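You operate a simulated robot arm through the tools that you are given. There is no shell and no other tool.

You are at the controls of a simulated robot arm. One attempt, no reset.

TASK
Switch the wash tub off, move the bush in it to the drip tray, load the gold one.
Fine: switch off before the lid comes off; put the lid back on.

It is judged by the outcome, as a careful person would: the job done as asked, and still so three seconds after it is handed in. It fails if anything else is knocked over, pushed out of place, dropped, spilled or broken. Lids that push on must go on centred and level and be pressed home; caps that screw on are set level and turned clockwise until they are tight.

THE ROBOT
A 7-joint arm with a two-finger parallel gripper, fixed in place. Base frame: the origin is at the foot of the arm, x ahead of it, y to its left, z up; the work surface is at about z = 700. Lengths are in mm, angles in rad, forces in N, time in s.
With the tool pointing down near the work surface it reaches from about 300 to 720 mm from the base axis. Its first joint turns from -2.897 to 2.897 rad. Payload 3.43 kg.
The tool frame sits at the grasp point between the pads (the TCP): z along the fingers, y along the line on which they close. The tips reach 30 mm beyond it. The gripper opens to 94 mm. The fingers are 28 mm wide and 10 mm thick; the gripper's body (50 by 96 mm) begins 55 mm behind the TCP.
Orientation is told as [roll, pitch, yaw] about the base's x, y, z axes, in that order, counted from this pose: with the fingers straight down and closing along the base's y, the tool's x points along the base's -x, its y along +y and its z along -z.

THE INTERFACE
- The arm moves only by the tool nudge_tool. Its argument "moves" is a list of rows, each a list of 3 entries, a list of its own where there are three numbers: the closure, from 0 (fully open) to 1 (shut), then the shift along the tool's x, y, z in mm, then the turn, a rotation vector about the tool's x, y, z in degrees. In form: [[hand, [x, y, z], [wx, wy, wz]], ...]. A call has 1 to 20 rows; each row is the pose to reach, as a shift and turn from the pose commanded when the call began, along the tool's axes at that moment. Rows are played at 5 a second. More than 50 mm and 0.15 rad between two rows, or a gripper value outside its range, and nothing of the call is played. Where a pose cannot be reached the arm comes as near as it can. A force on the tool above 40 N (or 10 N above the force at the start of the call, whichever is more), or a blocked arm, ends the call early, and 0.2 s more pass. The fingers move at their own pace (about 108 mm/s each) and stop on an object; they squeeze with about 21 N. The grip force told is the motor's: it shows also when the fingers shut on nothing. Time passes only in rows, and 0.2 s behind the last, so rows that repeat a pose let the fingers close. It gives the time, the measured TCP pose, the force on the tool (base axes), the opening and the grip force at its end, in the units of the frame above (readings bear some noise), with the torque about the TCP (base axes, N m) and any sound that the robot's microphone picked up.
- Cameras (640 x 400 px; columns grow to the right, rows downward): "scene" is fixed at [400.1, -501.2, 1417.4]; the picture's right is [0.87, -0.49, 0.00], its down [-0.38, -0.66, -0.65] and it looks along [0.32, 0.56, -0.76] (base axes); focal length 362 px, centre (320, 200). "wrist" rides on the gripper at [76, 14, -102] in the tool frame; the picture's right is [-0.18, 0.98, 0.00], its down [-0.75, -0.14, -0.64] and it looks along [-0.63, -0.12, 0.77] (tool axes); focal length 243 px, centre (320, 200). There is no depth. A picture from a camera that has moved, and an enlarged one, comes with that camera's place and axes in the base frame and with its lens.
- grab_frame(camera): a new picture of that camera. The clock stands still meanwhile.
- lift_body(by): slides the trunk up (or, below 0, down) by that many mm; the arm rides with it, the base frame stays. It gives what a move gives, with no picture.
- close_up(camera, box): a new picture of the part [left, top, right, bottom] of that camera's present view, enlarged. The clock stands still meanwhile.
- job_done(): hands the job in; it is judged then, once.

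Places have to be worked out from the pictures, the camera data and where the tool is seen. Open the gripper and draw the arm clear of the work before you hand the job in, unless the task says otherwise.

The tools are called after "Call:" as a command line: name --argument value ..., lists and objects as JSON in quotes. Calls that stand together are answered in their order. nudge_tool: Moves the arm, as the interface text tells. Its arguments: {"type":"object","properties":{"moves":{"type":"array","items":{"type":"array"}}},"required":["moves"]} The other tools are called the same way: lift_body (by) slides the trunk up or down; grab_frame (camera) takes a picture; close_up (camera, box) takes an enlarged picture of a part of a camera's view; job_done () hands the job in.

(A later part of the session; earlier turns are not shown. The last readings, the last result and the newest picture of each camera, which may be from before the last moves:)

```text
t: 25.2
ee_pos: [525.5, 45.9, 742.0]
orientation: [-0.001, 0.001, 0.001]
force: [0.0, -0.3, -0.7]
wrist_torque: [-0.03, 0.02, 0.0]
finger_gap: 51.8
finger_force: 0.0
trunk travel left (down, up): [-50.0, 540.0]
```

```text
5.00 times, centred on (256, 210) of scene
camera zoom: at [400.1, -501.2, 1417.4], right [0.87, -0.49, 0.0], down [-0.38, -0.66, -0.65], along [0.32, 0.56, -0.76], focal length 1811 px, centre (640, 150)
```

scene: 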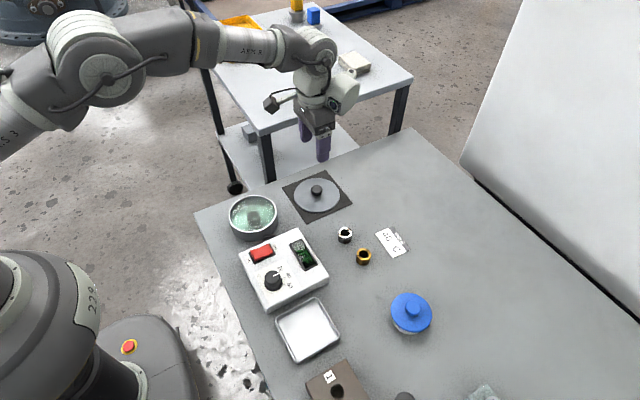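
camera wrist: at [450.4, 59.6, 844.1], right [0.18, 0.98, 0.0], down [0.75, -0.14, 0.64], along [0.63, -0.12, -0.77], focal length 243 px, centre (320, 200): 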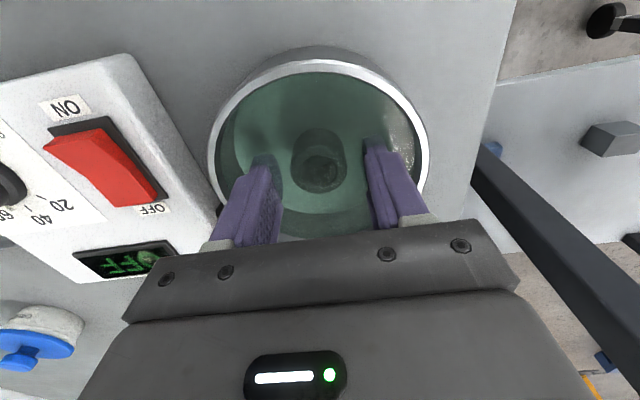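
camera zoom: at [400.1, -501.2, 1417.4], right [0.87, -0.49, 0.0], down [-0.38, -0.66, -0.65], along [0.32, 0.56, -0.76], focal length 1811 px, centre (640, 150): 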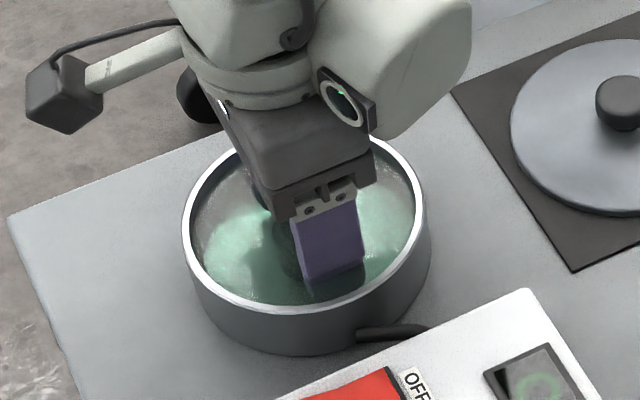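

The bush top appears at about (320, 172), where (320, 170) is expected. I close on it gently and check the grip.

Call:
nudge_tool --moves '[[0.55, [0, 0, 0], [0, 0, 0]], [0.62, [0, 0, 0], [0, 0, 0]], [0.7, [0, 0, 0], [0, 0, 0]], [0.85, [0, 0, 0], [0, 0, 0]], [0.85, [0, 0, 0], [0, 0, 0]]]'

Call:
nudge_tool --moves '[[0.85, [0, 0, -3], [0, 0, 0]], [0.85, [0, 0, -8], [0, 0, 0]], [0.85, [0, 0, -15], [0, 0, 0]], [0.85, [0, 0, -22], [0, 0, 0]], [0.85, [0, 0, -30], [0, 0, 0]], [0.85, [0, 0, -40], [0, 0, 0]], [0.85, [0, 0, -55], [0, 0, 0]], [0.85, [0, 0, -55], [0, 0, 0]]]'

Call:
grab_frame --camera "wrist"

Call:
close_up --camera "scene" --box '[208, 170, 304, 250]'

```text
t: 26.4
ee_pos: [526.5, 44.3, 741.1]
orientation: [-0.001, 0.0, 0.001]
force: [0.4, 0.3, 0.7]
wrist_torque: [0.03, -0.04, 0.0]
finger_gap: 31.9
finger_force: 20.7
trunk travel left (down, up): [-50.0, 540.0]
```

```text
t: 28.2
ee_pos: [525.7, 45.2, 799.5]
orientation: [0.001, 0.0, -0.001]
force: [0.1, 0.1, -0.8]
wrist_torque: [0.03, 0.03, 0.02]
finger_gap: 31.9
finger_force: 21.1
trunk travel left (down, up): [-50.0, 540.0]
```

```text
taken
camera wrist: at [450.1, 59.6, 901.3], right [0.18, 0.98, 0.0], down [0.75, -0.14, 0.64], along [0.63, -0.12, -0.77], focal length 243 px, centre (320, 200)
```

wrist: 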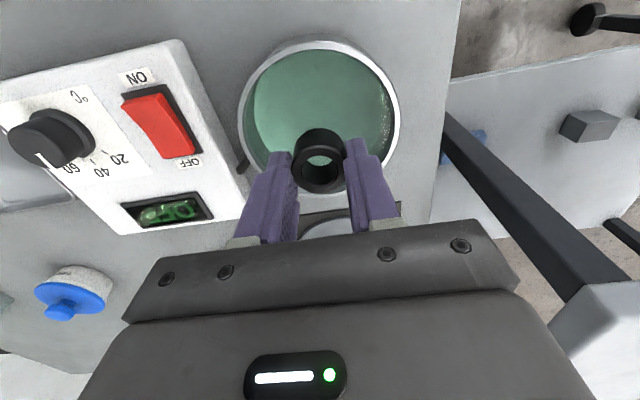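

```text
5.00 times, centred on (256, 210) of scene
camera zoom: at [400.1, -501.2, 1417.4], right [0.87, -0.49, 0.0], down [-0.38, -0.66, -0.65], along [0.32, 0.56, -0.76], focal length 1811 px, centre (640, 150)
```

zoom: 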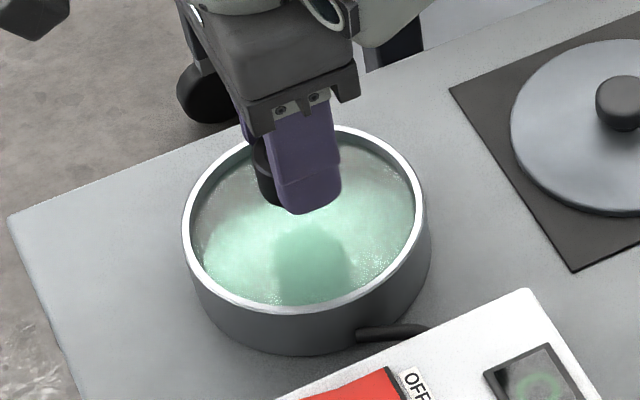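

The dark bush is out of the liquid and held at 32 mm. I hold it over the tub for a second to drip, then raise it and carry it over to the tray at about (510, -256).

Call:
nudge_tool --moves '[[0.85, [0, 0, -5], [0, 0, 0]], [0.85, [0, 0, -5], [0, 0, 0]], [0.85, [0, 0, -5], [0, 0, 0]], [0.85, [0, 0, -5], [0, 0, 0]], [0.85, [0, 0, -40], [0, 0, 0]], [0.85, [0, 0, -60], [0, 0, 0]], [0.85, [2, -40, -60], [0, 0, 0]], [0.85, [4, -80, -60], [0, 0, 0]], [0.85, [6, -120, -60], [0, 0, 0]], [0.85, [8, -160, -60], [0, 0, 0]], [0.85, [10, -200, -60], [0, 0, 0]], [0.85, [12, -240, -60], [0, 0, 0]], [0.85, [14, -275, -60], [0, 0, 0]], [0.85, [16, -301, -60], [0, 0, 0]], [0.85, [16, -301, -60], [0, 0, 0]]]'

Call:
grab_frame --camera "wrist"

Call:
grab_frame --camera "scene"

```text
t: 31.4
ee_pos: [508.4, -260.5, 853.7]
orientation: [0.0, 0.0, 0.0]
force: [1.1, 0.2, -1.2]
wrist_torque: [0.01, 0.02, 0.01]
finger_gap: 32.1
finger_force: 20.5
trunk travel left (down, up): [-50.0, 540.0]
```

```text
taken
camera wrist: at [432.6, -245.7, 957.5], right [0.18, 0.98, 0.0], down [0.75, -0.14, 0.64], along [0.63, -0.12, -0.77], focal length 243 px, centre (320, 200)
```

wrist: 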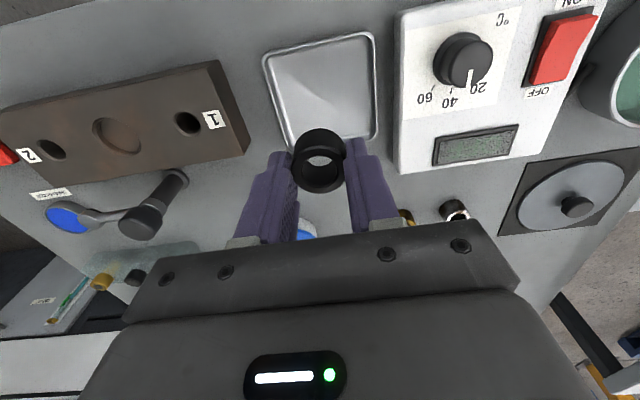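

```text
taken
```

scene: 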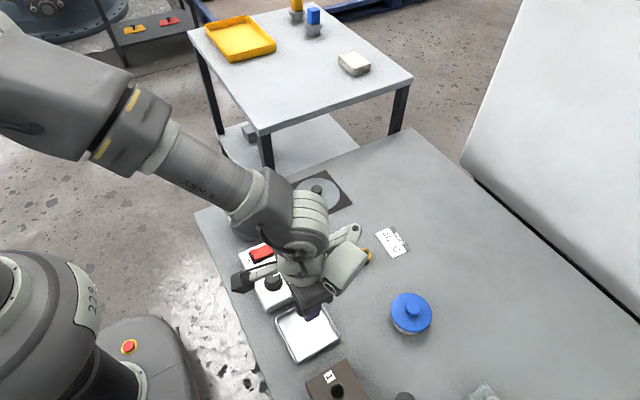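

The tray spans about x 464–560 and y -303 – -206, so its centre is (512, -255). I shift over the centre and lower to about z=760.

Call:
nudge_tool --moves '[[0.85, [-3.5, 5, 0], [0, 0, 0]], [0.85, [-3.5, 5, 40], [0, 0, 0]], [0.85, [-3.5, 5, 75], [0, 0, 0]], [0.85, [-3.5, 5, 92], [0, 0, 0]], [0.85, [-3.5, 5, 92], [0, 0, 0]]]'

Call:
close_up --camera "scene" --box '[250, 270, 370, 370]'

Call:
grab_frame --camera "wrist"

```text
t: 32.6
ee_pos: [512.4, -251.8, 764.2]
orientation: [-0.001, -0.001, -0.002]
force: [-0.5, -0.2, -0.7]
wrist_torque: [-0.01, -0.02, 0.0]
finger_gap: 31.9
finger_force: 21.6
trunk travel left (down, up): [-50.0, 540.0]
```

```text
4.00 times, centred on (310, 320) of scene
camera zoom: at [400.1, -501.2, 1417.4], right [0.87, -0.49, 0.0], down [-0.38, -0.66, -0.65], along [0.32, 0.56, -0.76], focal length 1449 px, centre (360, -280)
```

zoom: 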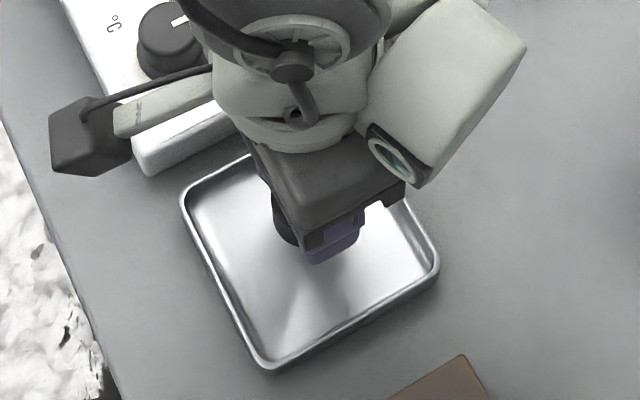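

```text
taken
camera wrist: at [436.5, -238.0, 867.1], right [0.18, 0.98, 0.0], down [0.75, -0.14, 0.64], along [0.63, -0.12, -0.77], focal length 243 px, centre (320, 200)
```

wrist: 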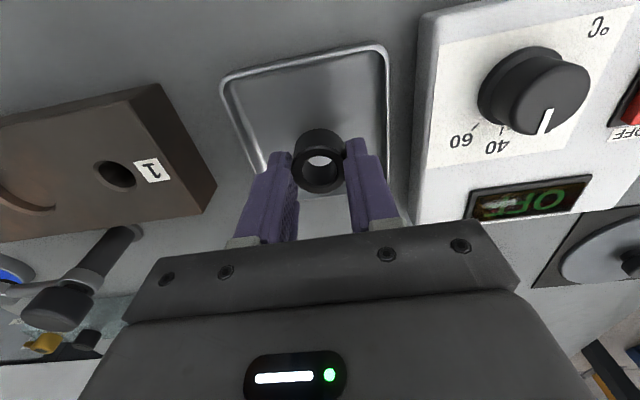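

The bush is above the tray floor, about 20 mm up. I lower slowly, shifting 2 mm toward the centre, until I feel contact.

Call:
nudge_tool --moves '[[0.85, [0, -2, 5], [0, 0, 0]], [0.85, [0, -2, 10], [0, 0, 0]], [0.85, [0, -2, 14], [0, 0, 0]], [0.85, [0, -2, 17], [0, 0, 0]], [0.85, [0, -2, 19], [0, 0, 0]], [0.85, [0, -2, 20.5], [0, 0, 0]]]'

Call:
close_up --camera "scene" --box '[250, 270, 370, 370]'

```text
t: 34.0
ee_pos: [515.0, -254.1, 742.4]
orientation: [0.001, 0.001, -0.001]
force: [-0.6, 0.3, -0.8]
wrist_torque: [0.02, -0.03, -0.02]
finger_gap: 31.8
finger_force: 21.0
trunk travel left (down, up): [-50.0, 540.0]
```

```text
4.00 times, centred on (310, 320) of scene
camera zoom: at [400.1, -501.2, 1417.4], right [0.87, -0.49, 0.0], down [-0.38, -0.66, -0.65], along [0.32, 0.56, -0.76], focal length 1449 px, centre (360, -280)
```

zoom: 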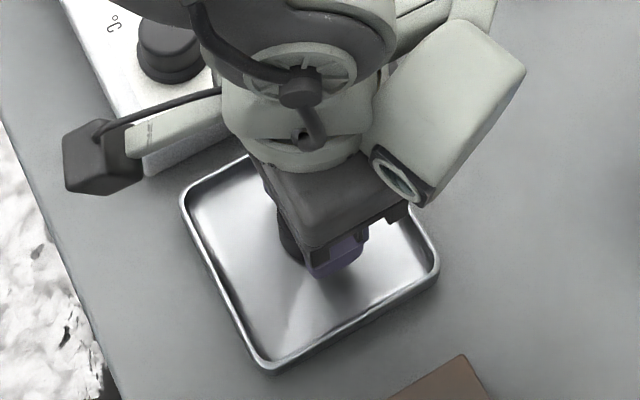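

No contact at z=742 yet. I continue in 1 mm steps.

Call:
nudge_tool --moves '[[0.85, [0, 0, 1], [0, 0, 0]], [0.85, [0, 0, 2], [0, 0, 0]], [0.85, [0, 0, 3], [0, 0, 0]]]'

Call:
nudge_tool --moves '[[0.85, [0, 0, 1], [0, 0, 0]]]'

```text
t: 34.8
ee_pos: [513.5, -252.4, 740.9]
orientation: [0.001, -0.001, 0.001]
force: [-1.4, 1.0, 5.2]
wrist_torque: [0.06, 0.12, 0.02]
finger_gap: 31.8
finger_force: 20.7
trunk travel left (down, up): [-50.0, 540.0]
```

```text
t: 35.2
ee_pos: [513.4, -252.2, 741.2]
orientation: [0.0, -0.001, 0.0]
force: [-3.6, -0.6, 13.2]
wrist_torque: [0.07, 0.27, 0.04]
finger_gap: 32.1
finger_force: 21.0
trunk travel left (down, up): [-50.0, 540.0]
```

Firm contact at z≈741 (13 N). I ease off 1.3 mm, open to 52 mm and rise straight up.

Call:
nudge_tool --moves '[[0.85, [0, 0, -1.3], [0, 0, 0]], [0.6, [0, 0, -1.3], [0, 0, 0]], [0.45, [0, 0, -1.3], [0, 0, 0]], [0.45, [0, 0, -1.3], [0, 0, 0]], [0.45, [0, 0, -15], [0, 0, 0]], [0.45, [0, 0, -35], [0, 0, 0]], [0.45, [0, 0, -75], [0, 0, 0]], [0.45, [0, 0, -115], [0, 0, 0]], [0.45, [0, 0, -150], [0, 0, 0]], [0.45, [0, 0, -150], [0, 0, 0]]]'

Call:
grab_frame --camera "wrist"

Call:
grab_frame --camera "scene"

```text
t: 37.4
ee_pos: [513.3, -254.6, 891.2]
orientation: [0.0, 0.001, -0.003]
force: [0.1, -0.3, -0.4]
wrist_torque: [0.01, 0.01, -0.01]
finger_gap: 51.7
finger_force: 0.0
trunk travel left (down, up): [-50.0, 540.0]
```

```text
taken
camera wrist: at [438.0, -239.8, 993.8], right [0.19, 0.98, 0.0], down [0.75, -0.14, 0.64], along [0.63, -0.12, -0.77], focal length 243 px, centre (320, 200)
```

wrist: 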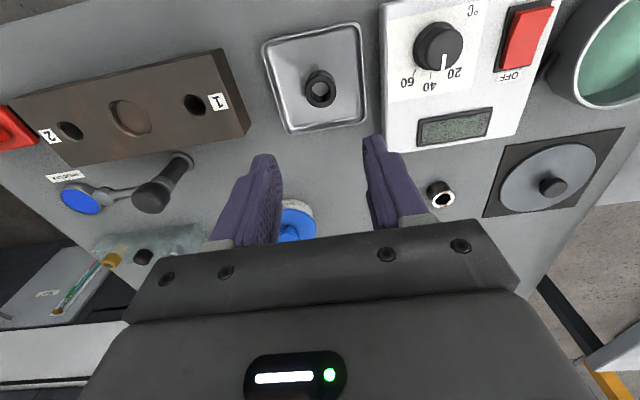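

```text
taken
```

scene: 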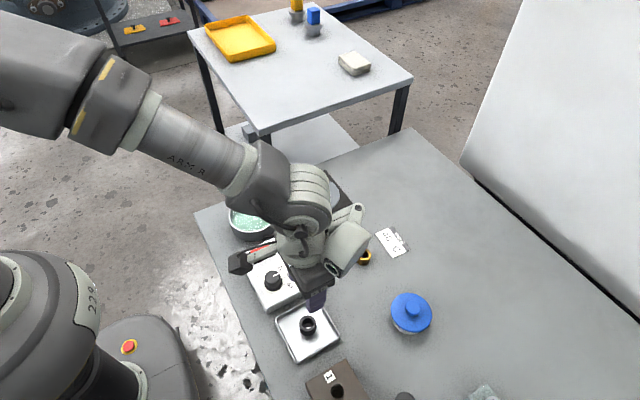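

The dark bush stands upright in the tray. Next is the gold bush at about (695, -172): I move near it at height for a precise look.

Call:
nudge_tool --moves '[[0.45, [-32, 16, 0], [0, 0, 0]], [0.45, [-64, 33, 0], [0, 0, 0]], [0.45, [-96, 50, 0], [0, 0, 0]], [0.45, [-128, 66, 0], [0, 0, 0]], [0.45, [-160, 82, 0], [0, 0, 0]], [0.45, [-180, 82, 0], [0, 0, 0]], [0.45, [-180, 82, 0], [0, 0, 0]], [0.45, [-180, 82, 0], [0, 0, 0]]]'

Call:
grab_frame --camera "wrist"

Call:
close_up --camera "wrist" --box '[250, 20, 430, 160]'

Call:
close_up --camera "scene" --box '[305, 200, 433, 280]'

```text
t: 39.2
ee_pos: [691.9, -169.8, 891.2]
orientation: [0.0, 0.001, -0.001]
force: [-0.2, -0.2, 0.1]
wrist_torque: [0.02, 0.04, 0.0]
finger_gap: 51.8
finger_force: 0.1
trunk travel left (down, up): [-50.0, 540.0]
```

```text
taken
camera wrist: at [616.2, -156.4, 994.4], right [0.18, 0.98, 0.0], down [0.75, -0.14, 0.64], along [0.63, -0.12, -0.77], focal length 243 px, centre (320, 200)
```

wrist: 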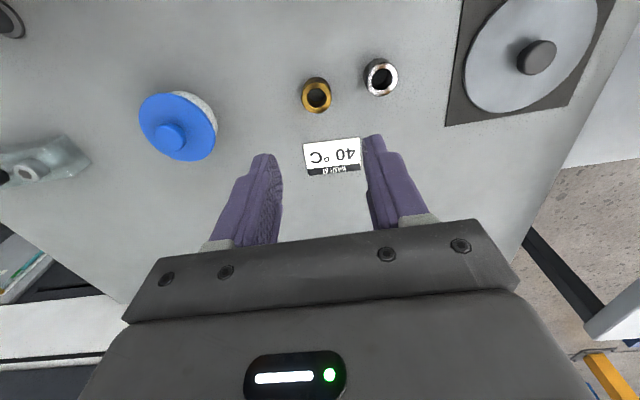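

```text
2.86 times, centred on (340, 90) of wrist
camera zoom: at [616.2, -156.4, 994.4], right [0.18, 0.98, 0.0], down [0.75, -0.14, 0.64], along [0.63, -0.12, -0.77], focal length 693 px, centre (263, 514)
```

zoom: 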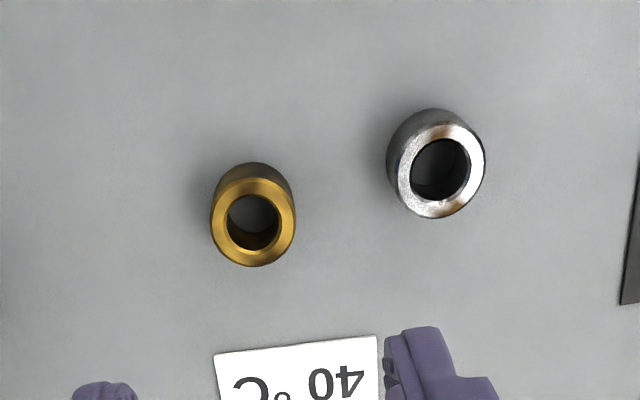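

```text
5.00 times, centred on (369, 240) of scene
camera zoom: at [400.1, -501.2, 1417.4], right [0.87, -0.49, 0.0], down [-0.38, -0.66, -0.65], along [0.32, 0.56, -0.76], focal length 1811 px, centre (75, 0)
```

zoom: 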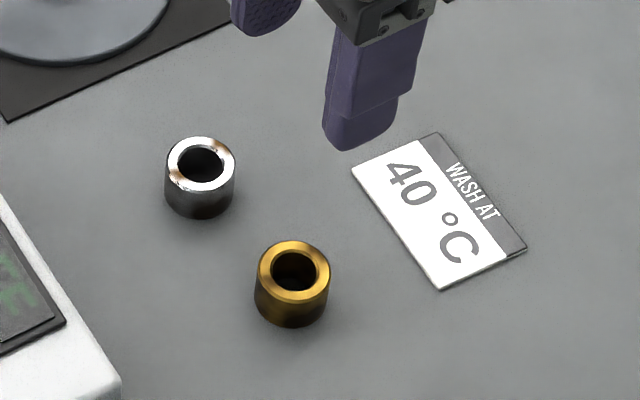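

I put the gold bush at about (697.5, -175.5), with its top near z=722; both cameras agree. I centre above it and lower to z≈778, watching whether the arm reaches.

Call:
nudge_tool --moves '[[0.45, [-5.4, -5.6, 0], [0, 0, 0]], [0.45, [-5.4, -5.6, 40], [0, 0, 0]], [0.45, [-5.4, -5.6, 80], [0, 0, 0]], [0.45, [-5.4, -5.6, 112], [0, 0, 0]], [0.45, [-5.4, -5.6, 112], [0, 0, 0]], [0.45, [-5.4, -5.6, 112], [0, 0, 0]]]'

Call:
grab_frame --camera "wrist"

Call:
close_up --camera "wrist" --box '[240, 60, 400, 210]'

Call:
close_up --camera "scene" --box '[305, 200, 433, 280]'

```text
t: 40.6
ee_pos: [697.2, -175.5, 775.3]
orientation: [0.0, 0.0, -0.001]
force: [-0.1, 1.0, -1.0]
wrist_torque: [0.0, -0.02, 0.01]
finger_gap: 51.7
finger_force: 0.1
trunk travel left (down, up): [-50.0, 540.0]
```

```text
taken
camera wrist: at [621.6, -160.9, 878.9], right [0.18, 0.98, 0.0], down [0.75, -0.14, 0.64], along [0.63, -0.12, -0.77], focal length 243 px, centre (320, 200)
```

wrist: 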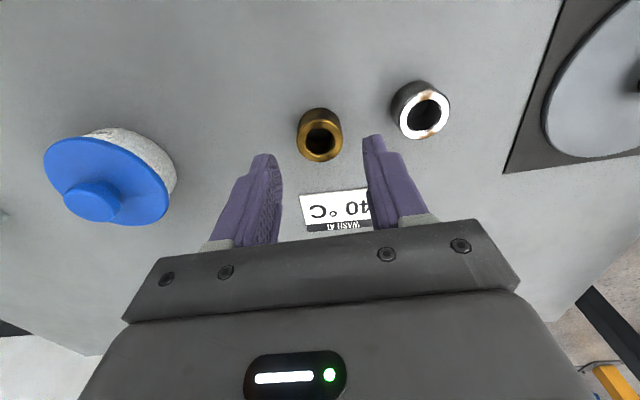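

```text
2.67 times, centred on (320, 135) of wrist
camera zoom: at [621.6, -160.9, 878.9], right [0.18, 0.98, 0.0], down [0.75, -0.14, 0.64], along [0.63, -0.12, -0.77], focal length 647 px, centre (320, 373)
```

zoom: 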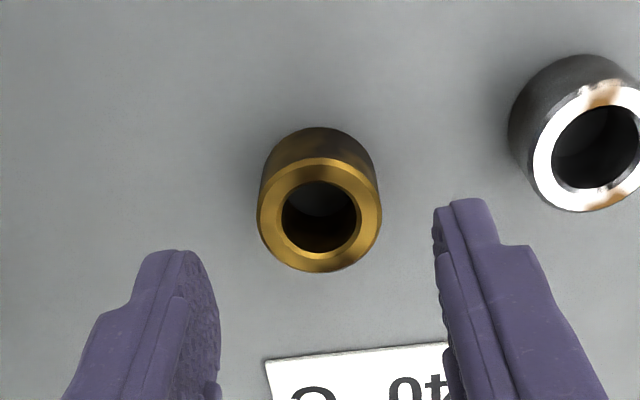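

```text
5.00 times, centred on (369, 240) of scene
camera zoom: at [400.1, -501.2, 1417.4], right [0.87, -0.49, 0.0], down [-0.38, -0.66, -0.65], along [0.32, 0.56, -0.76], focal length 1811 px, centre (75, 0)
```

zoom: 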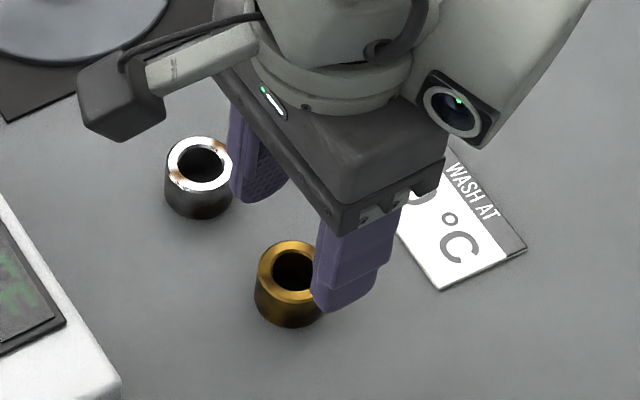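

The gold bush is within about 1 mm of centre between the fingers and the reach is fine. I lower around it to z≈739.

Call:
nudge_tool --moves '[[0.45, [1, -0.7, 10], [0, 0, 0]], [0.45, [1, -0.7, 20], [0, 0, 0]], [0.45, [1, -0.7, 30], [0, 0, 0]], [0.45, [1, -0.7, 36.5], [0, 0, 0]], [0.45, [1, -0.7, 36.5], [0, 0, 0]]]'

Call:
close_up --camera "wrist" --box '[240, 60, 400, 210]'

```text
t: 41.8
ee_pos: [698.7, -176.0, 741.2]
orientation: [0.001, 0.0, 0.001]
force: [-1.0, -0.5, 0.2]
wrist_torque: [-0.01, 0.03, -0.01]
finger_gap: 51.8
finger_force: 0.1
trunk travel left (down, up): [-50.0, 540.0]
```

```text
2.67 times, centred on (320, 135) of wrist
camera zoom: at [622.9, -162.8, 843.7], right [0.18, 0.98, 0.0], down [0.75, -0.14, 0.64], along [0.63, -0.12, -0.77], focal length 647 px, centre (320, 373)
```

zoom: 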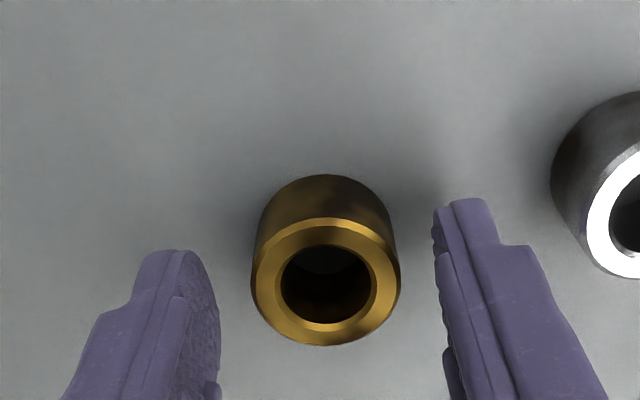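

The bush sits midway between the fingers (326 against the finger midpoint of 327). I close and lift.

Call:
nudge_tool --moves '[[0.55, [0.8, 0.3, 1], [0, 0, 0]], [0.62, [0.8, 0.3, 1], [0, 0, 0]], [0.7, [0.8, 0.3, 1], [0, 0, 0]], [0.85, [0.8, 0.3, 1], [0, 0, 0]], [0.85, [0.8, 0.3, 1], [0, 0, 0]]]'

Call:
nudge_tool --moves '[[0.85, [0, 0, -3], [0, 0, 0]], [0.85, [0, 0, -10], [0, 0, 0]], [0.85, [0, 0, -30], [0, 0, 0]], [0.85, [0, 0, -70], [0, 0, 0]], [0.85, [0, 0, -110], [0, 0, 0]], [0.85, [0, 0, -110], [0, 0, 0]]]'

Call:
grab_frame --camera "wrist"

Call:
grab_frame --camera "scene"

```text
t: 43.0
ee_pos: [697.3, -176.4, 740.5]
orientation: [0.001, 0.0, 0.0]
force: [0.8, -0.6, 0.5]
wrist_torque: [-0.03, -0.01, 0.04]
finger_gap: 32.2
finger_force: 21.2
trunk travel left (down, up): [-50.0, 540.0]
```

```text
t: 44.4
ee_pos: [698.8, -180.8, 849.1]
orientation: [-0.001, -0.001, 0.001]
force: [-0.7, -0.2, -0.8]
wrist_torque: [0.02, 0.0, -0.04]
finger_gap: 32.0
finger_force: 21.0
trunk travel left (down, up): [-50.0, 540.0]
```

```text
taken
camera wrist: at [622.5, -165.9, 952.0], right [0.18, 0.98, 0.0], down [0.75, -0.14, 0.64], along [0.63, -0.12, -0.77], focal length 243 px, centre (320, 200)
```

wrist: 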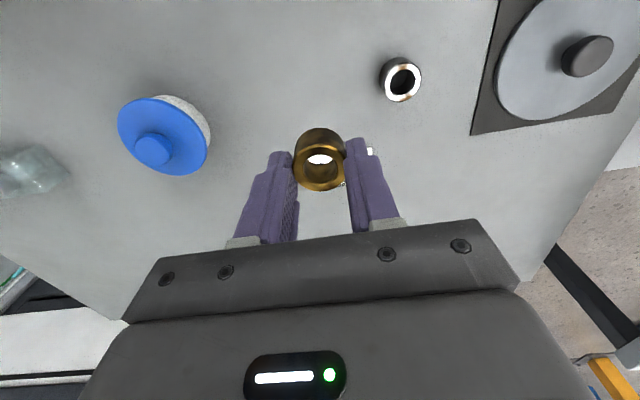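

```text
taken
```

scene: 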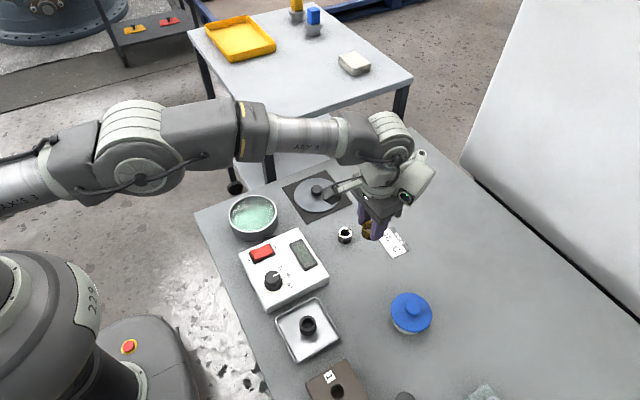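

The gold bush is held at 32 mm. I carry it at height to above the tub centre, about (525, 45).

Call:
nudge_tool --moves '[[0.85, [24, 32, -5], [0, 0, 0]], [0.85, [49, 64, -5], [0, 0, 0]], [0.85, [74, 96, -5], [0, 0, 0]], [0.85, [99, 128, -5], [0, 0, 0]], [0.85, [124, 160, -5], [0, 0, 0]], [0.85, [149, 192, -5], [0, 0, 0]], [0.85, [173, 224, -5], [0, 0, 0]], [0.85, [173, 224, -5], [0, 0, 0]], [0.85, [173, 224, -5], [0, 0, 0]]]'

Call:
nudge_tool --moves '[[0.85, [0, 0, 0], [0, 0, 0]]]'

Call:
grab_frame --camera "wrist"

Call:
grab_frame --camera "scene"

```text
t: 46.4
ee_pos: [525.4, 47.8, 852.5]
orientation: [0.001, -0.001, 0.0]
force: [-0.6, 0.2, -1.1]
wrist_torque: [0.02, 0.0, -0.01]
finger_gap: 32.0
finger_force: 20.7
trunk travel left (down, up): [-50.0, 540.0]
```

```text
t: 46.8
ee_pos: [525.4, 47.8, 854.2]
orientation: [0.0, 0.001, 0.001]
force: [-0.9, -0.1, -0.4]
wrist_torque: [0.02, -0.01, 0.02]
finger_gap: 32.1
finger_force: 20.9
trunk travel left (down, up): [-50.0, 540.0]
```

```text
taken
camera wrist: at [449.8, 62.1, 956.2], right [0.18, 0.98, 0.0], down [0.75, -0.14, 0.64], along [0.63, -0.12, -0.77], focal length 243 px, centre (320, 200)
```

wrist: 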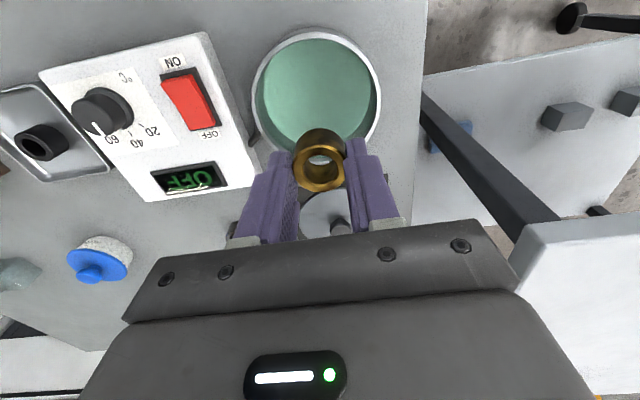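

```text
taken
```

scene: 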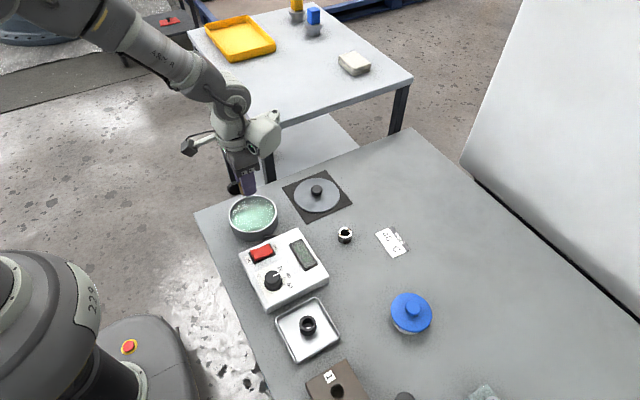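

The pose is (525.4, 47.8) against a tub centre of about (524.5, 44.8). I correct and lower to just above the liquid to check.

Call:
nudge_tool --moves '[[0.85, [0.9, -2.8, 0], [0, 0, 0]], [0.85, [0.9, -2.8, 35], [0, 0, 0]], [0.85, [0.9, -2.8, 65], [0, 0, 0]], [0.85, [0.9, -2.8, 65], [0, 0, 0]]]'

Call:
grab_frame --camera "wrist"

Call:
close_up --camera "scene" --box '[208, 170, 304, 250]'

```text
t: 47.8
ee_pos: [525.8, 45.2, 789.7]
orientation: [-0.001, -0.001, 0.0]
force: [0.0, -0.1, -0.5]
wrist_torque: [0.0, 0.0, -0.02]
finger_gap: 31.8
finger_force: 20.6
trunk travel left (down, up): [-50.0, 540.0]
```

```text
taken
camera wrist: at [450.0, 59.0, 892.8], right [0.18, 0.98, 0.0], down [0.75, -0.14, 0.64], along [0.63, -0.12, -0.77], focal length 243 px, centre (320, 200)
```

wrist: 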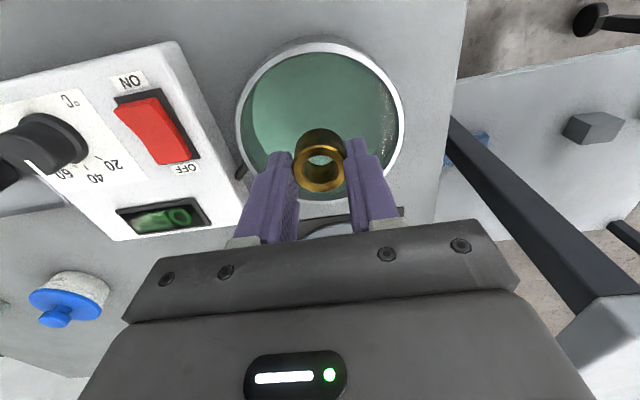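

```text
5.00 times, centred on (256, 210) of scene
camera zoom: at [400.1, -501.2, 1417.4], right [0.87, -0.49, 0.0], down [-0.38, -0.66, -0.65], along [0.32, 0.56, -0.76], focal length 1811 px, centre (640, 150)
```

zoom: 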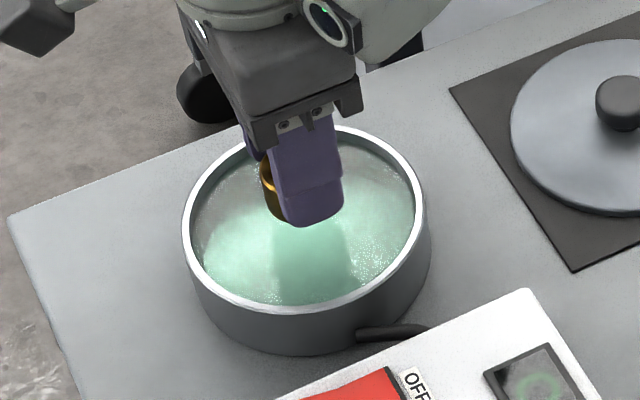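

It is centred over the tub. I lower the bush slowly into the liquid, with fine steps near the floor.

Call:
nudge_tool --moves '[[0.85, [0.5, -0.5, 8], [0, 0, 0]], [0.85, [0.5, -0.5, 16], [0, 0, 0]], [0.85, [0.5, -0.5, 23], [0, 0, 0]], [0.85, [0.5, -0.5, 29], [0, 0, 0]], [0.85, [0.5, -0.5, 35], [0, 0, 0]], [0.85, [0.5, -0.5, 40], [0, 0, 0]], [0.85, [0.5, -0.5, 42], [0, 0, 0]], [0.85, [0.5, -0.5, 43.5], [0, 0, 0]]]'

Call:
nudge_tool --moves '[[0.85, [0, 0, 1], [0, 0, 0]]]'

```text
t: 49.6
ee_pos: [522.2, 45.6, 746.7]
orientation: [-0.001, -0.002, 0.001]
force: [-0.3, -0.1, -0.9]
wrist_torque: [-0.02, 0.02, -0.03]
finger_gap: 32.0
finger_force: 20.9
trunk travel left (down, up): [-50.0, 540.0]
```

```text
t: 50.0
ee_pos: [522.7, 44.6, 744.3]
orientation: [0.001, 0.0, 0.001]
force: [-0.4, 0.2, 0.2]
wrist_torque: [0.01, 0.0, -0.01]
finger_gap: 32.0
finger_force: 21.0
trunk travel left (down, up): [-50.0, 540.0]
```

No contact yet at z≈744.5. I continue in 1 mm steps.

Call:
nudge_tool --moves '[[0.85, [0, 0, 1], [0, 0, 0]]]'

Call:
nudge_tool --moves '[[0.85, [0, 0, 1], [0, 0, 0]]]'

Call:
nudge_tool --moves '[[0.85, [0, 0, 1], [0, 0, 0]]]'

```text
t: 50.4
ee_pos: [522.9, 44.9, 744.4]
orientation: [0.0, -0.002, 0.001]
force: [-2.1, -0.9, 9.9]
wrist_torque: [-0.11, 0.18, 0.0]
finger_gap: 32.0
finger_force: 21.0
trunk travel left (down, up): [-50.0, 540.0]
```

```text
t: 50.8
ee_pos: [523.5, 43.5, 743.5]
orientation: [0.001, -0.003, -0.002]
force: [1.0, -2.9, 15.1]
wrist_torque: [-0.04, -0.03, -0.03]
finger_gap: 32.0
finger_force: 21.2
trunk travel left (down, up): [-50.0, 540.0]
```

```text
t: 51.2
ee_pos: [522.3, 43.9, 742.1]
orientation: [0.0, -0.001, -0.002]
force: [5.2, -4.5, 15.2]
wrist_torque: [-0.08, -0.16, -0.01]
finger_gap: 32.2
finger_force: 20.5
trunk travel left (down, up): [-50.0, 540.0]
```

The bush is on the tub floor (15 N). I ease off 2 mm, open to about 52 mm and rise slowly straight up.

Call:
nudge_tool --moves '[[0.85, [0, 0, -2], [0, 0, 0]], [0.65, [0, 0, -2], [0, 0, 0]], [0.55, [0, 0, -2], [0, 0, 0]], [0.45, [0, 0, -2], [0, 0, 0]], [0.45, [0, 0, -2], [0, 0, 0]], [0.45, [0, 0, -8], [0, 0, 0]], [0.45, [0, 0, -16], [0, 0, 0]], [0.45, [0, 0, -26], [0, 0, 0]], [0.45, [0, 0, -40], [0, 0, 0]], [0.45, [0, 0, -75], [0, 0, 0]], [0.45, [0, 0, -115], [0, 0, 0]], [0.45, [0, 0, -150], [0, 0, 0]], [0.45, [0, 0, -150], [0, 0, 0]]]'

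Call:
grab_frame --camera "wrist"

Call:
close_up --camera "wrist" --box '[250, 10, 390, 150]'

Call:
close_up --camera "scene" --box '[208, 170, 304, 250]'

```text
t: 54.0
ee_pos: [524.0, 42.9, 891.8]
orientation: [0.0, 0.0, -0.001]
force: [0.4, 0.1, -0.4]
wrist_torque: [0.02, 0.01, 0.03]
finger_gap: 51.9
finger_force: 0.1
trunk travel left (down, up): [-50.0, 540.0]
```

```text
taken
camera wrist: at [447.6, 58.0, 995.2], right [0.18, 0.98, 0.0], down [0.75, -0.14, 0.64], along [0.63, -0.12, -0.77], focal length 243 px, centre (320, 200)
```

wrist: 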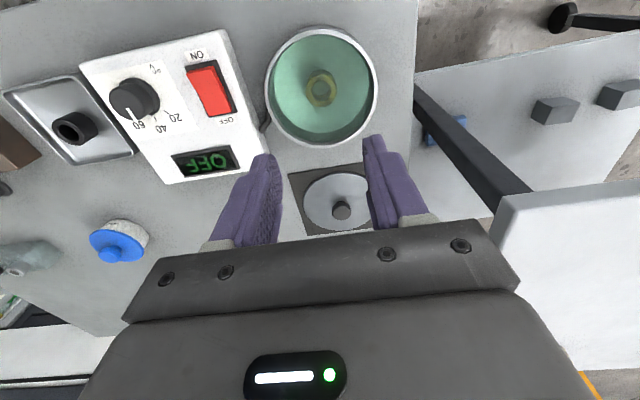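

```text
2.86 times, centred on (320, 80) of wrist
camera zoom: at [447.6, 58.0, 995.2], right [0.18, 0.98, 0.0], down [0.75, -0.14, 0.64], along [0.63, -0.12, -0.77], focal length 693 px, centre (320, 543)
```

zoom: 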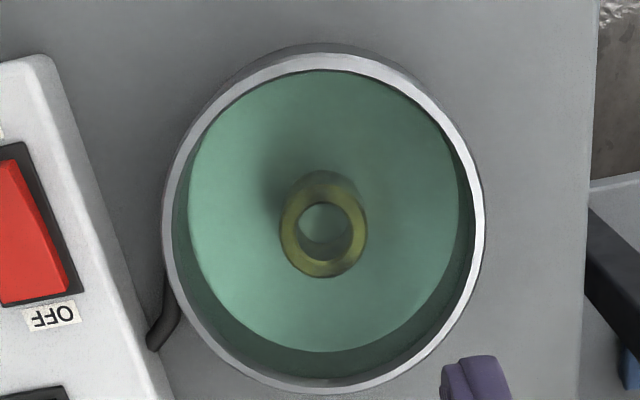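

```text
5.00 times, centred on (256, 210) of scene
camera zoom: at [400.1, -501.2, 1417.4], right [0.87, -0.49, 0.0], down [-0.38, -0.66, -0.65], along [0.32, 0.56, -0.76], focal length 1811 px, centre (640, 150)
```

zoom: 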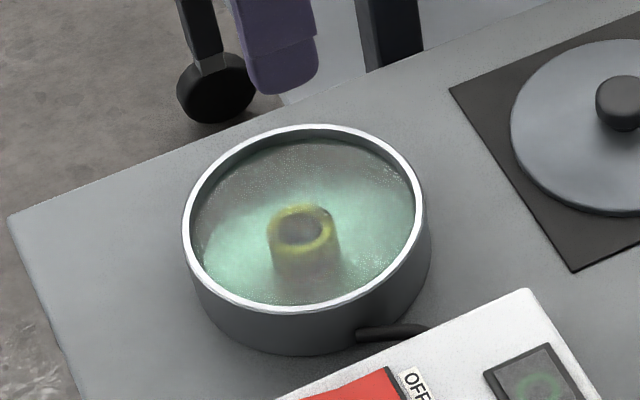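

The gold bush stands upright in the tub, near its centre. Now I go back for the lid on the mat, moving above its knob.

Call:
nudge_tool --moves '[[0.3, [-40, 0, 0], [0, 0, 0]], [0.3, [-80, 1, 0], [0, 0, 0]], [0.3, [-120, 1, 0], [0, 0, 0]], [0.3, [-160, 1, 0], [0, 0, 0]], [0.3, [-173, 1, 0], [0, 0, 0]], [0.3, [-173, 1, 0], [0, 0, 0]], [0.3, [-173, 1, 0], [0, 0, 0]]]'

Call:
nudge_tool --moves '[[0.3, [0, 0, 0], [0, 0, 0]]]'

Call:
close_up --camera "wrist" --box '[250, 10, 390, 150]'

Call:
close_up --camera "scene" --box '[208, 150, 368, 250]'

```text
t: 55.6
ee_pos: [695.8, 46.9, 892.4]
orientation: [-0.001, 0.001, -0.001]
force: [0.5, 0.3, 0.2]
wrist_torque: [0.02, -0.01, -0.01]
finger_gap: 66.0
finger_force: 0.0
trunk travel left (down, up): [-50.0, 540.0]
```

```text
t: 56.0
ee_pos: [697.0, 46.0, 891.3]
orientation: [-0.001, 0.0, -0.001]
force: [-0.2, 0.1, 0.5]
wrist_torque: [0.02, 0.02, -0.01]
finger_gap: 65.7
finger_force: 0.2
trunk travel left (down, up): [-50.0, 540.0]
```

```text
2.86 times, centred on (320, 80) of wrist
camera zoom: at [621.1, 60.6, 995.1], right [0.18, 0.98, 0.0], down [0.75, -0.14, 0.64], along [0.63, -0.12, -0.77], focal length 693 px, centre (320, 543)
```

zoom: 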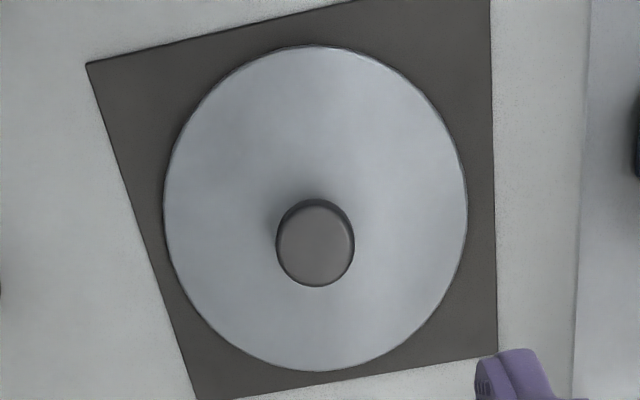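

```text
4.00 times, centred on (288, 200) of scene
camera zoom: at [400.1, -501.2, 1417.4], right [0.87, -0.49, 0.0], down [-0.38, -0.66, -0.65], along [0.32, 0.56, -0.76], focal length 1449 px, centre (448, 200)
```

zoom: 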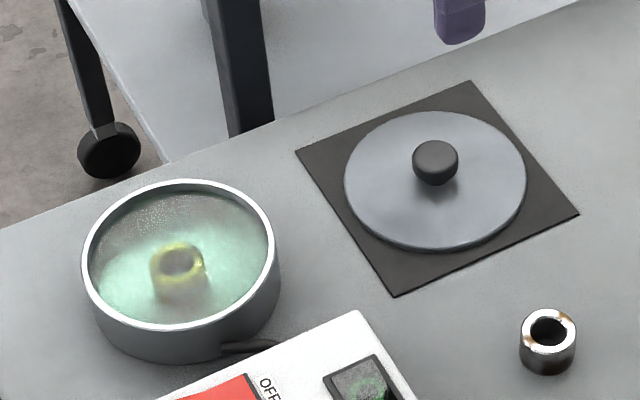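

The knob is offset about (+1.7, -3.0) from the tool. I correct and lower around it, stopping to check.

Call:
nudge_tool --moves '[[0.3, [-1.7, -3, 0], [0, 0, 0]], [0.3, [-1.7, -3, 45], [0, 0, 0]], [0.3, [-1.7, -3, 90], [0, 0, 0]], [0.3, [-1.7, -3, 120], [0, 0, 0]], [0.3, [-1.7, -3, 138], [0, 0, 0]], [0.3, [-1.7, -3, 138], [0, 0, 0]]]'

Call:
close_up --camera "wrist" --box '[240, 60, 400, 210]'

```text
t: 57.4
ee_pos: [701.6, 45.5, 752.9]
orientation: [0.0, 0.0, 0.0]
force: [0.0, 0.6, -0.1]
wrist_torque: [0.0, 0.02, -0.03]
finger_gap: 65.8
finger_force: 0.0
trunk travel left (down, up): [-50.0, 540.0]
```

```text
2.67 times, centred on (320, 135) of wrist
camera zoom: at [625.8, 58.6, 855.6], right [0.18, 0.98, 0.0], down [0.75, -0.14, 0.64], along [0.63, -0.12, -0.77], focal length 647 px, centre (320, 373)
```

zoom: 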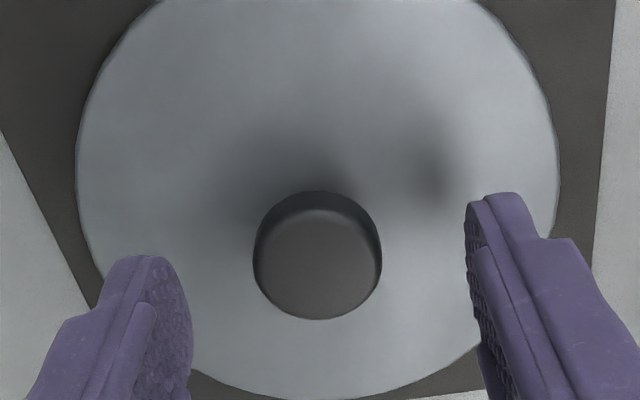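

The knob is about 2.5 mm toward the robot from the tool axis. I correct that, lower to z≈740 and grip.

Call:
nudge_tool --moves '[[0.3, [2.5, -0.8, 4], [0, 0, 0]], [0.3, [2.5, -0.8, 8], [0, 0, 0]], [0.3, [2.5, -0.8, 12], [0, 0, 0]], [0.3, [2.5, -0.8, 12.5], [0, 0, 0]], [0.3, [2.5, -0.8, 12.5], [0, 0, 0]]]'

Call:
close_up --camera "wrist" --box '[240, 60, 400, 210]'

Call:
close_up --camera "scene" --box '[260, 150, 372, 230]'

```text
t: 58.6
ee_pos: [696.7, 40.3, 741.4]
orientation: [-0.001, -0.001, -0.001]
force: [-0.2, 0.3, 0.5]
wrist_torque: [0.02, -0.05, -0.02]
finger_gap: 65.8
finger_force: 0.1
trunk travel left (down, up): [-50.0, 540.0]
```

```text
2.67 times, centred on (320, 135) of wrist
camera zoom: at [620.6, 55.2, 844.7], right [0.18, 0.98, 0.0], down [0.75, -0.14, 0.64], along [0.63, -0.12, -0.77], focal length 647 px, centre (320, 373)
```

zoom: 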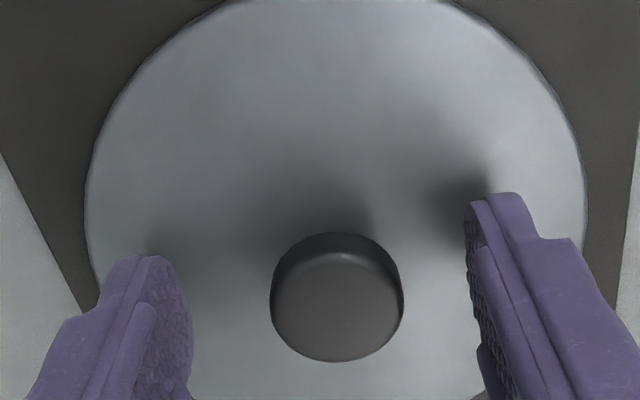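

```text
5.00 times, centred on (316, 190) of scene
camera zoom: at [400.1, -501.2, 1417.4], right [0.87, -0.49, 0.0], down [-0.38, -0.66, -0.65], along [0.32, 0.56, -0.76], focal length 1811 px, centre (340, 250)
```

zoom: 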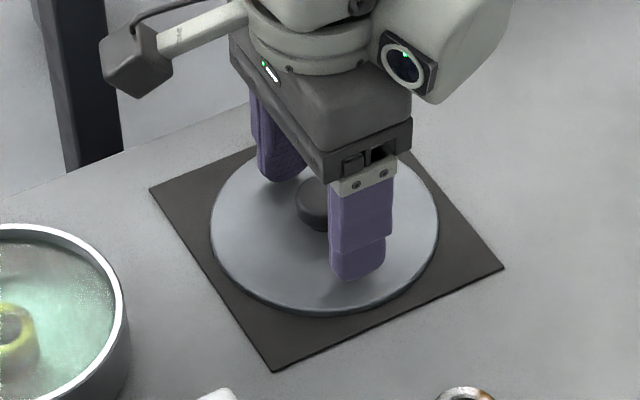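

The arm settled 3 mm low in y relative to the knob. I shift +3 in y and +1 in x before closing, so the lid isn't dragged.

Call:
nudge_tool --moves '[[0.3, [-1, 3, 0], [0, 0, 0]], [0.3, [-1, 3, 0], [0, 0, 0]]]'

Call:
close_up --camera "wrist" --box '[240, 60, 400, 210]'

```text
t: 59.2
ee_pos: [695.9, 44.6, 742.0]
orientation: [0.0, 0.0, 0.001]
force: [-0.2, 0.3, -0.8]
wrist_torque: [0.01, -0.02, 0.0]
finger_gap: 65.8
finger_force: 0.1
trunk travel left (down, up): [-50.0, 540.0]
```

```text
2.67 times, centred on (320, 135) of wrist
camera zoom: at [621.0, 58.6, 844.5], right [0.18, 0.98, 0.0], down [0.75, -0.14, 0.64], along [0.63, -0.12, -0.77], focal length 647 px, centre (320, 373)
```

zoom: 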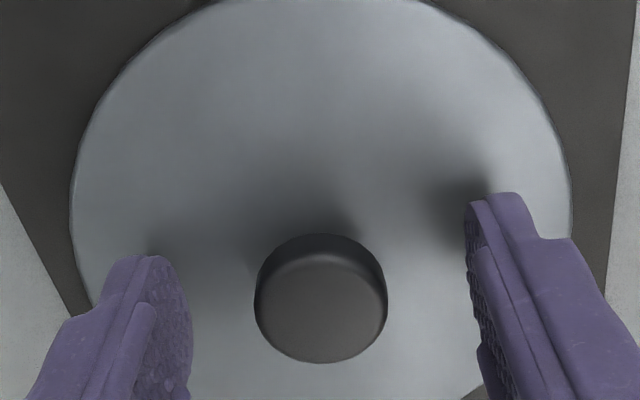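

The knob is centred now at (321, 305). I close on it.

Call:
nudge_tool --moves '[[0.5, [-0.6, 0, 1.2], [0, 0, 0]], [0.62, [-0.6, 0, 1.2], [0, 0, 0]], [0.72, [-0.6, 0, 1.2], [0, 0, 0]], [0.9, [-0.6, 0, 1.2], [0, 0, 0]], [0.9, [-0.6, 0, 1.2], [0, 0, 0]]]'

Call:
nudge_tool --moves '[[0.9, [0, 0, -5], [0, 0, 0]], [0.9, [0, 0, -20], [0, 0, 0]], [0.9, [0, 0, -50], [0, 0, 0]], [0.9, [0, 0, -90], [0, 0, 0]], [0.9, [0, 0, -115], [0, 0, 0]], [0.9, [0, 0, -115], [0, 0, 0]]]'

Call:
close_up --camera "wrist" --box '[210, 30, 430, 220]'

Call:
close_up --camera "scene" --box '[250, 110, 394, 210]'

```text
t: 60.4
ee_pos: [697.8, 44.1, 740.5]
orientation: [0.0, -0.001, -0.002]
force: [1.0, -0.6, 0.5]
wrist_torque: [-0.08, 0.01, -0.03]
finger_gap: 28.8
finger_force: 21.1
trunk travel left (down, up): [-50.0, 540.0]
```

```text
t: 61.8
ee_pos: [696.8, 43.0, 856.1]
orientation: [0.001, 0.0, -0.001]
force: [0.1, 0.1, -1.0]
wrist_torque: [0.01, 0.02, 0.0]
finger_gap: 28.8
finger_force: 21.2
trunk travel left (down, up): [-50.0, 540.0]
```

```text
2.11 times, centred on (320, 125) of wrist
camera zoom: at [620.9, 57.4, 959.1], right [0.18, 0.98, 0.0], down [0.75, -0.14, 0.64], along [0.63, -0.12, -0.77], focal length 511 px, centre (320, 358)
```

zoom: 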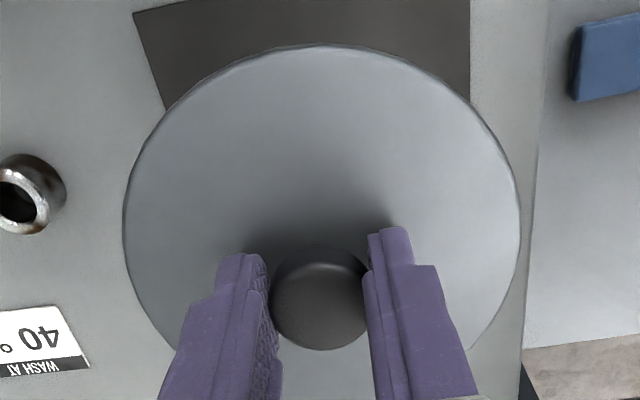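

```text
4.00 times, centred on (322, 160) of scene
camera zoom: at [400.1, -501.2, 1417.4], right [0.87, -0.49, 0.0], down [-0.38, -0.66, -0.65], along [0.32, 0.56, -0.76], focal length 1449 px, centre (312, 360)
```

zoom: 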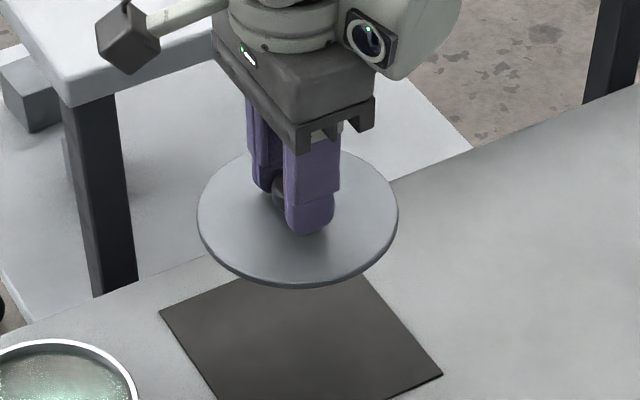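

The lid is held level. I carry it back to above the tub, centre about (524.5, 45), and check alignment.

Call:
nudge_tool --moves '[[0.9, [40, 0, 0], [0, 0, 0]], [0.9, [80, 1, 0], [0, 0, 0]], [0.9, [120, 2, 0], [0, 0, 0]], [0.9, [155, 2, 0], [0, 0, 0]], [0.9, [172.4, 2, 0], [0, 0, 0]], [0.9, [172.4, 2, 0], [0, 0, 0]], [0.9, [172.4, 2, 0], [0, 0, 0]]]'

Call:
nudge_tool --moves '[[0.9, [0, 0, 25], [0, 0, 0]], [0.9, [0, 0, 42], [0, 0, 0]], [0.9, [0, 0, 42], [0, 0, 0]]]'

Call:
nudge_tool --moves '[[0.9, [0, 0, 0], [0, 0, 0]]]'

Call:
close_up --camera "wrist" --box '[210, 30, 430, 220]'

Call:
close_up --camera "scene" --box '[216, 180, 296, 250]'

```text
t: 63.4
ee_pos: [526.8, 47.3, 857.9]
orientation: [0.0, 0.0, 0.0]
force: [-0.5, -0.2, -1.4]
wrist_torque: [-0.05, -0.01, 0.0]
finger_gap: 28.9
finger_force: 21.3
trunk travel left (down, up): [-50.0, 540.0]
```

```text
t: 64.2
ee_pos: [525.4, 46.6, 814.6]
orientation: [0.0, -0.001, 0.0]
force: [1.0, 0.3, -1.3]
wrist_torque: [0.02, 0.02, -0.01]
finger_gap: 29.1
finger_force: 21.0
trunk travel left (down, up): [-50.0, 540.0]
```

```text
t: 64.6
ee_pos: [526.1, 46.4, 813.7]
orientation: [0.0, -0.001, -0.001]
force: [-0.5, -0.9, -0.8]
wrist_torque: [0.01, 0.03, 0.0]
finger_gap: 28.8
finger_force: 21.0
trunk travel left (down, up): [-50.0, 540.0]
```

```text
2.11 times, centred on (320, 125) of wrist
camera zoom: at [449.4, 60.9, 917.5], right [0.18, 0.98, 0.0], down [0.75, -0.14, 0.64], along [0.63, -0.12, -0.77], focal length 511 px, centre (320, 358)
```

zoom: 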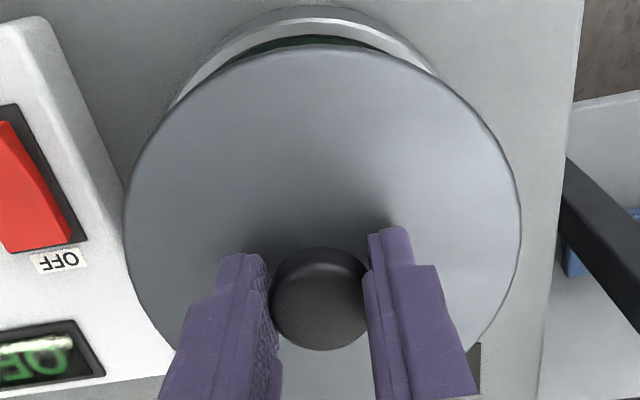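

```text
5.71 times, centred on (256, 215) of scene
camera zoom: at [400.1, -501.2, 1417.4], right [0.87, -0.49, 0.0], down [-0.38, -0.66, -0.65], along [0.32, 0.56, -0.76], focal length 2070 px, centre (686, 114)
```

zoom: 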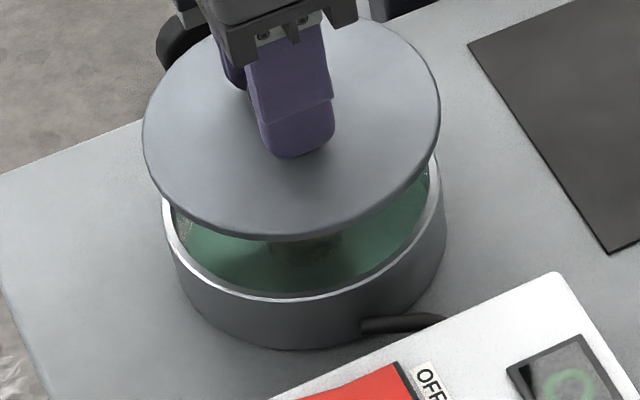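

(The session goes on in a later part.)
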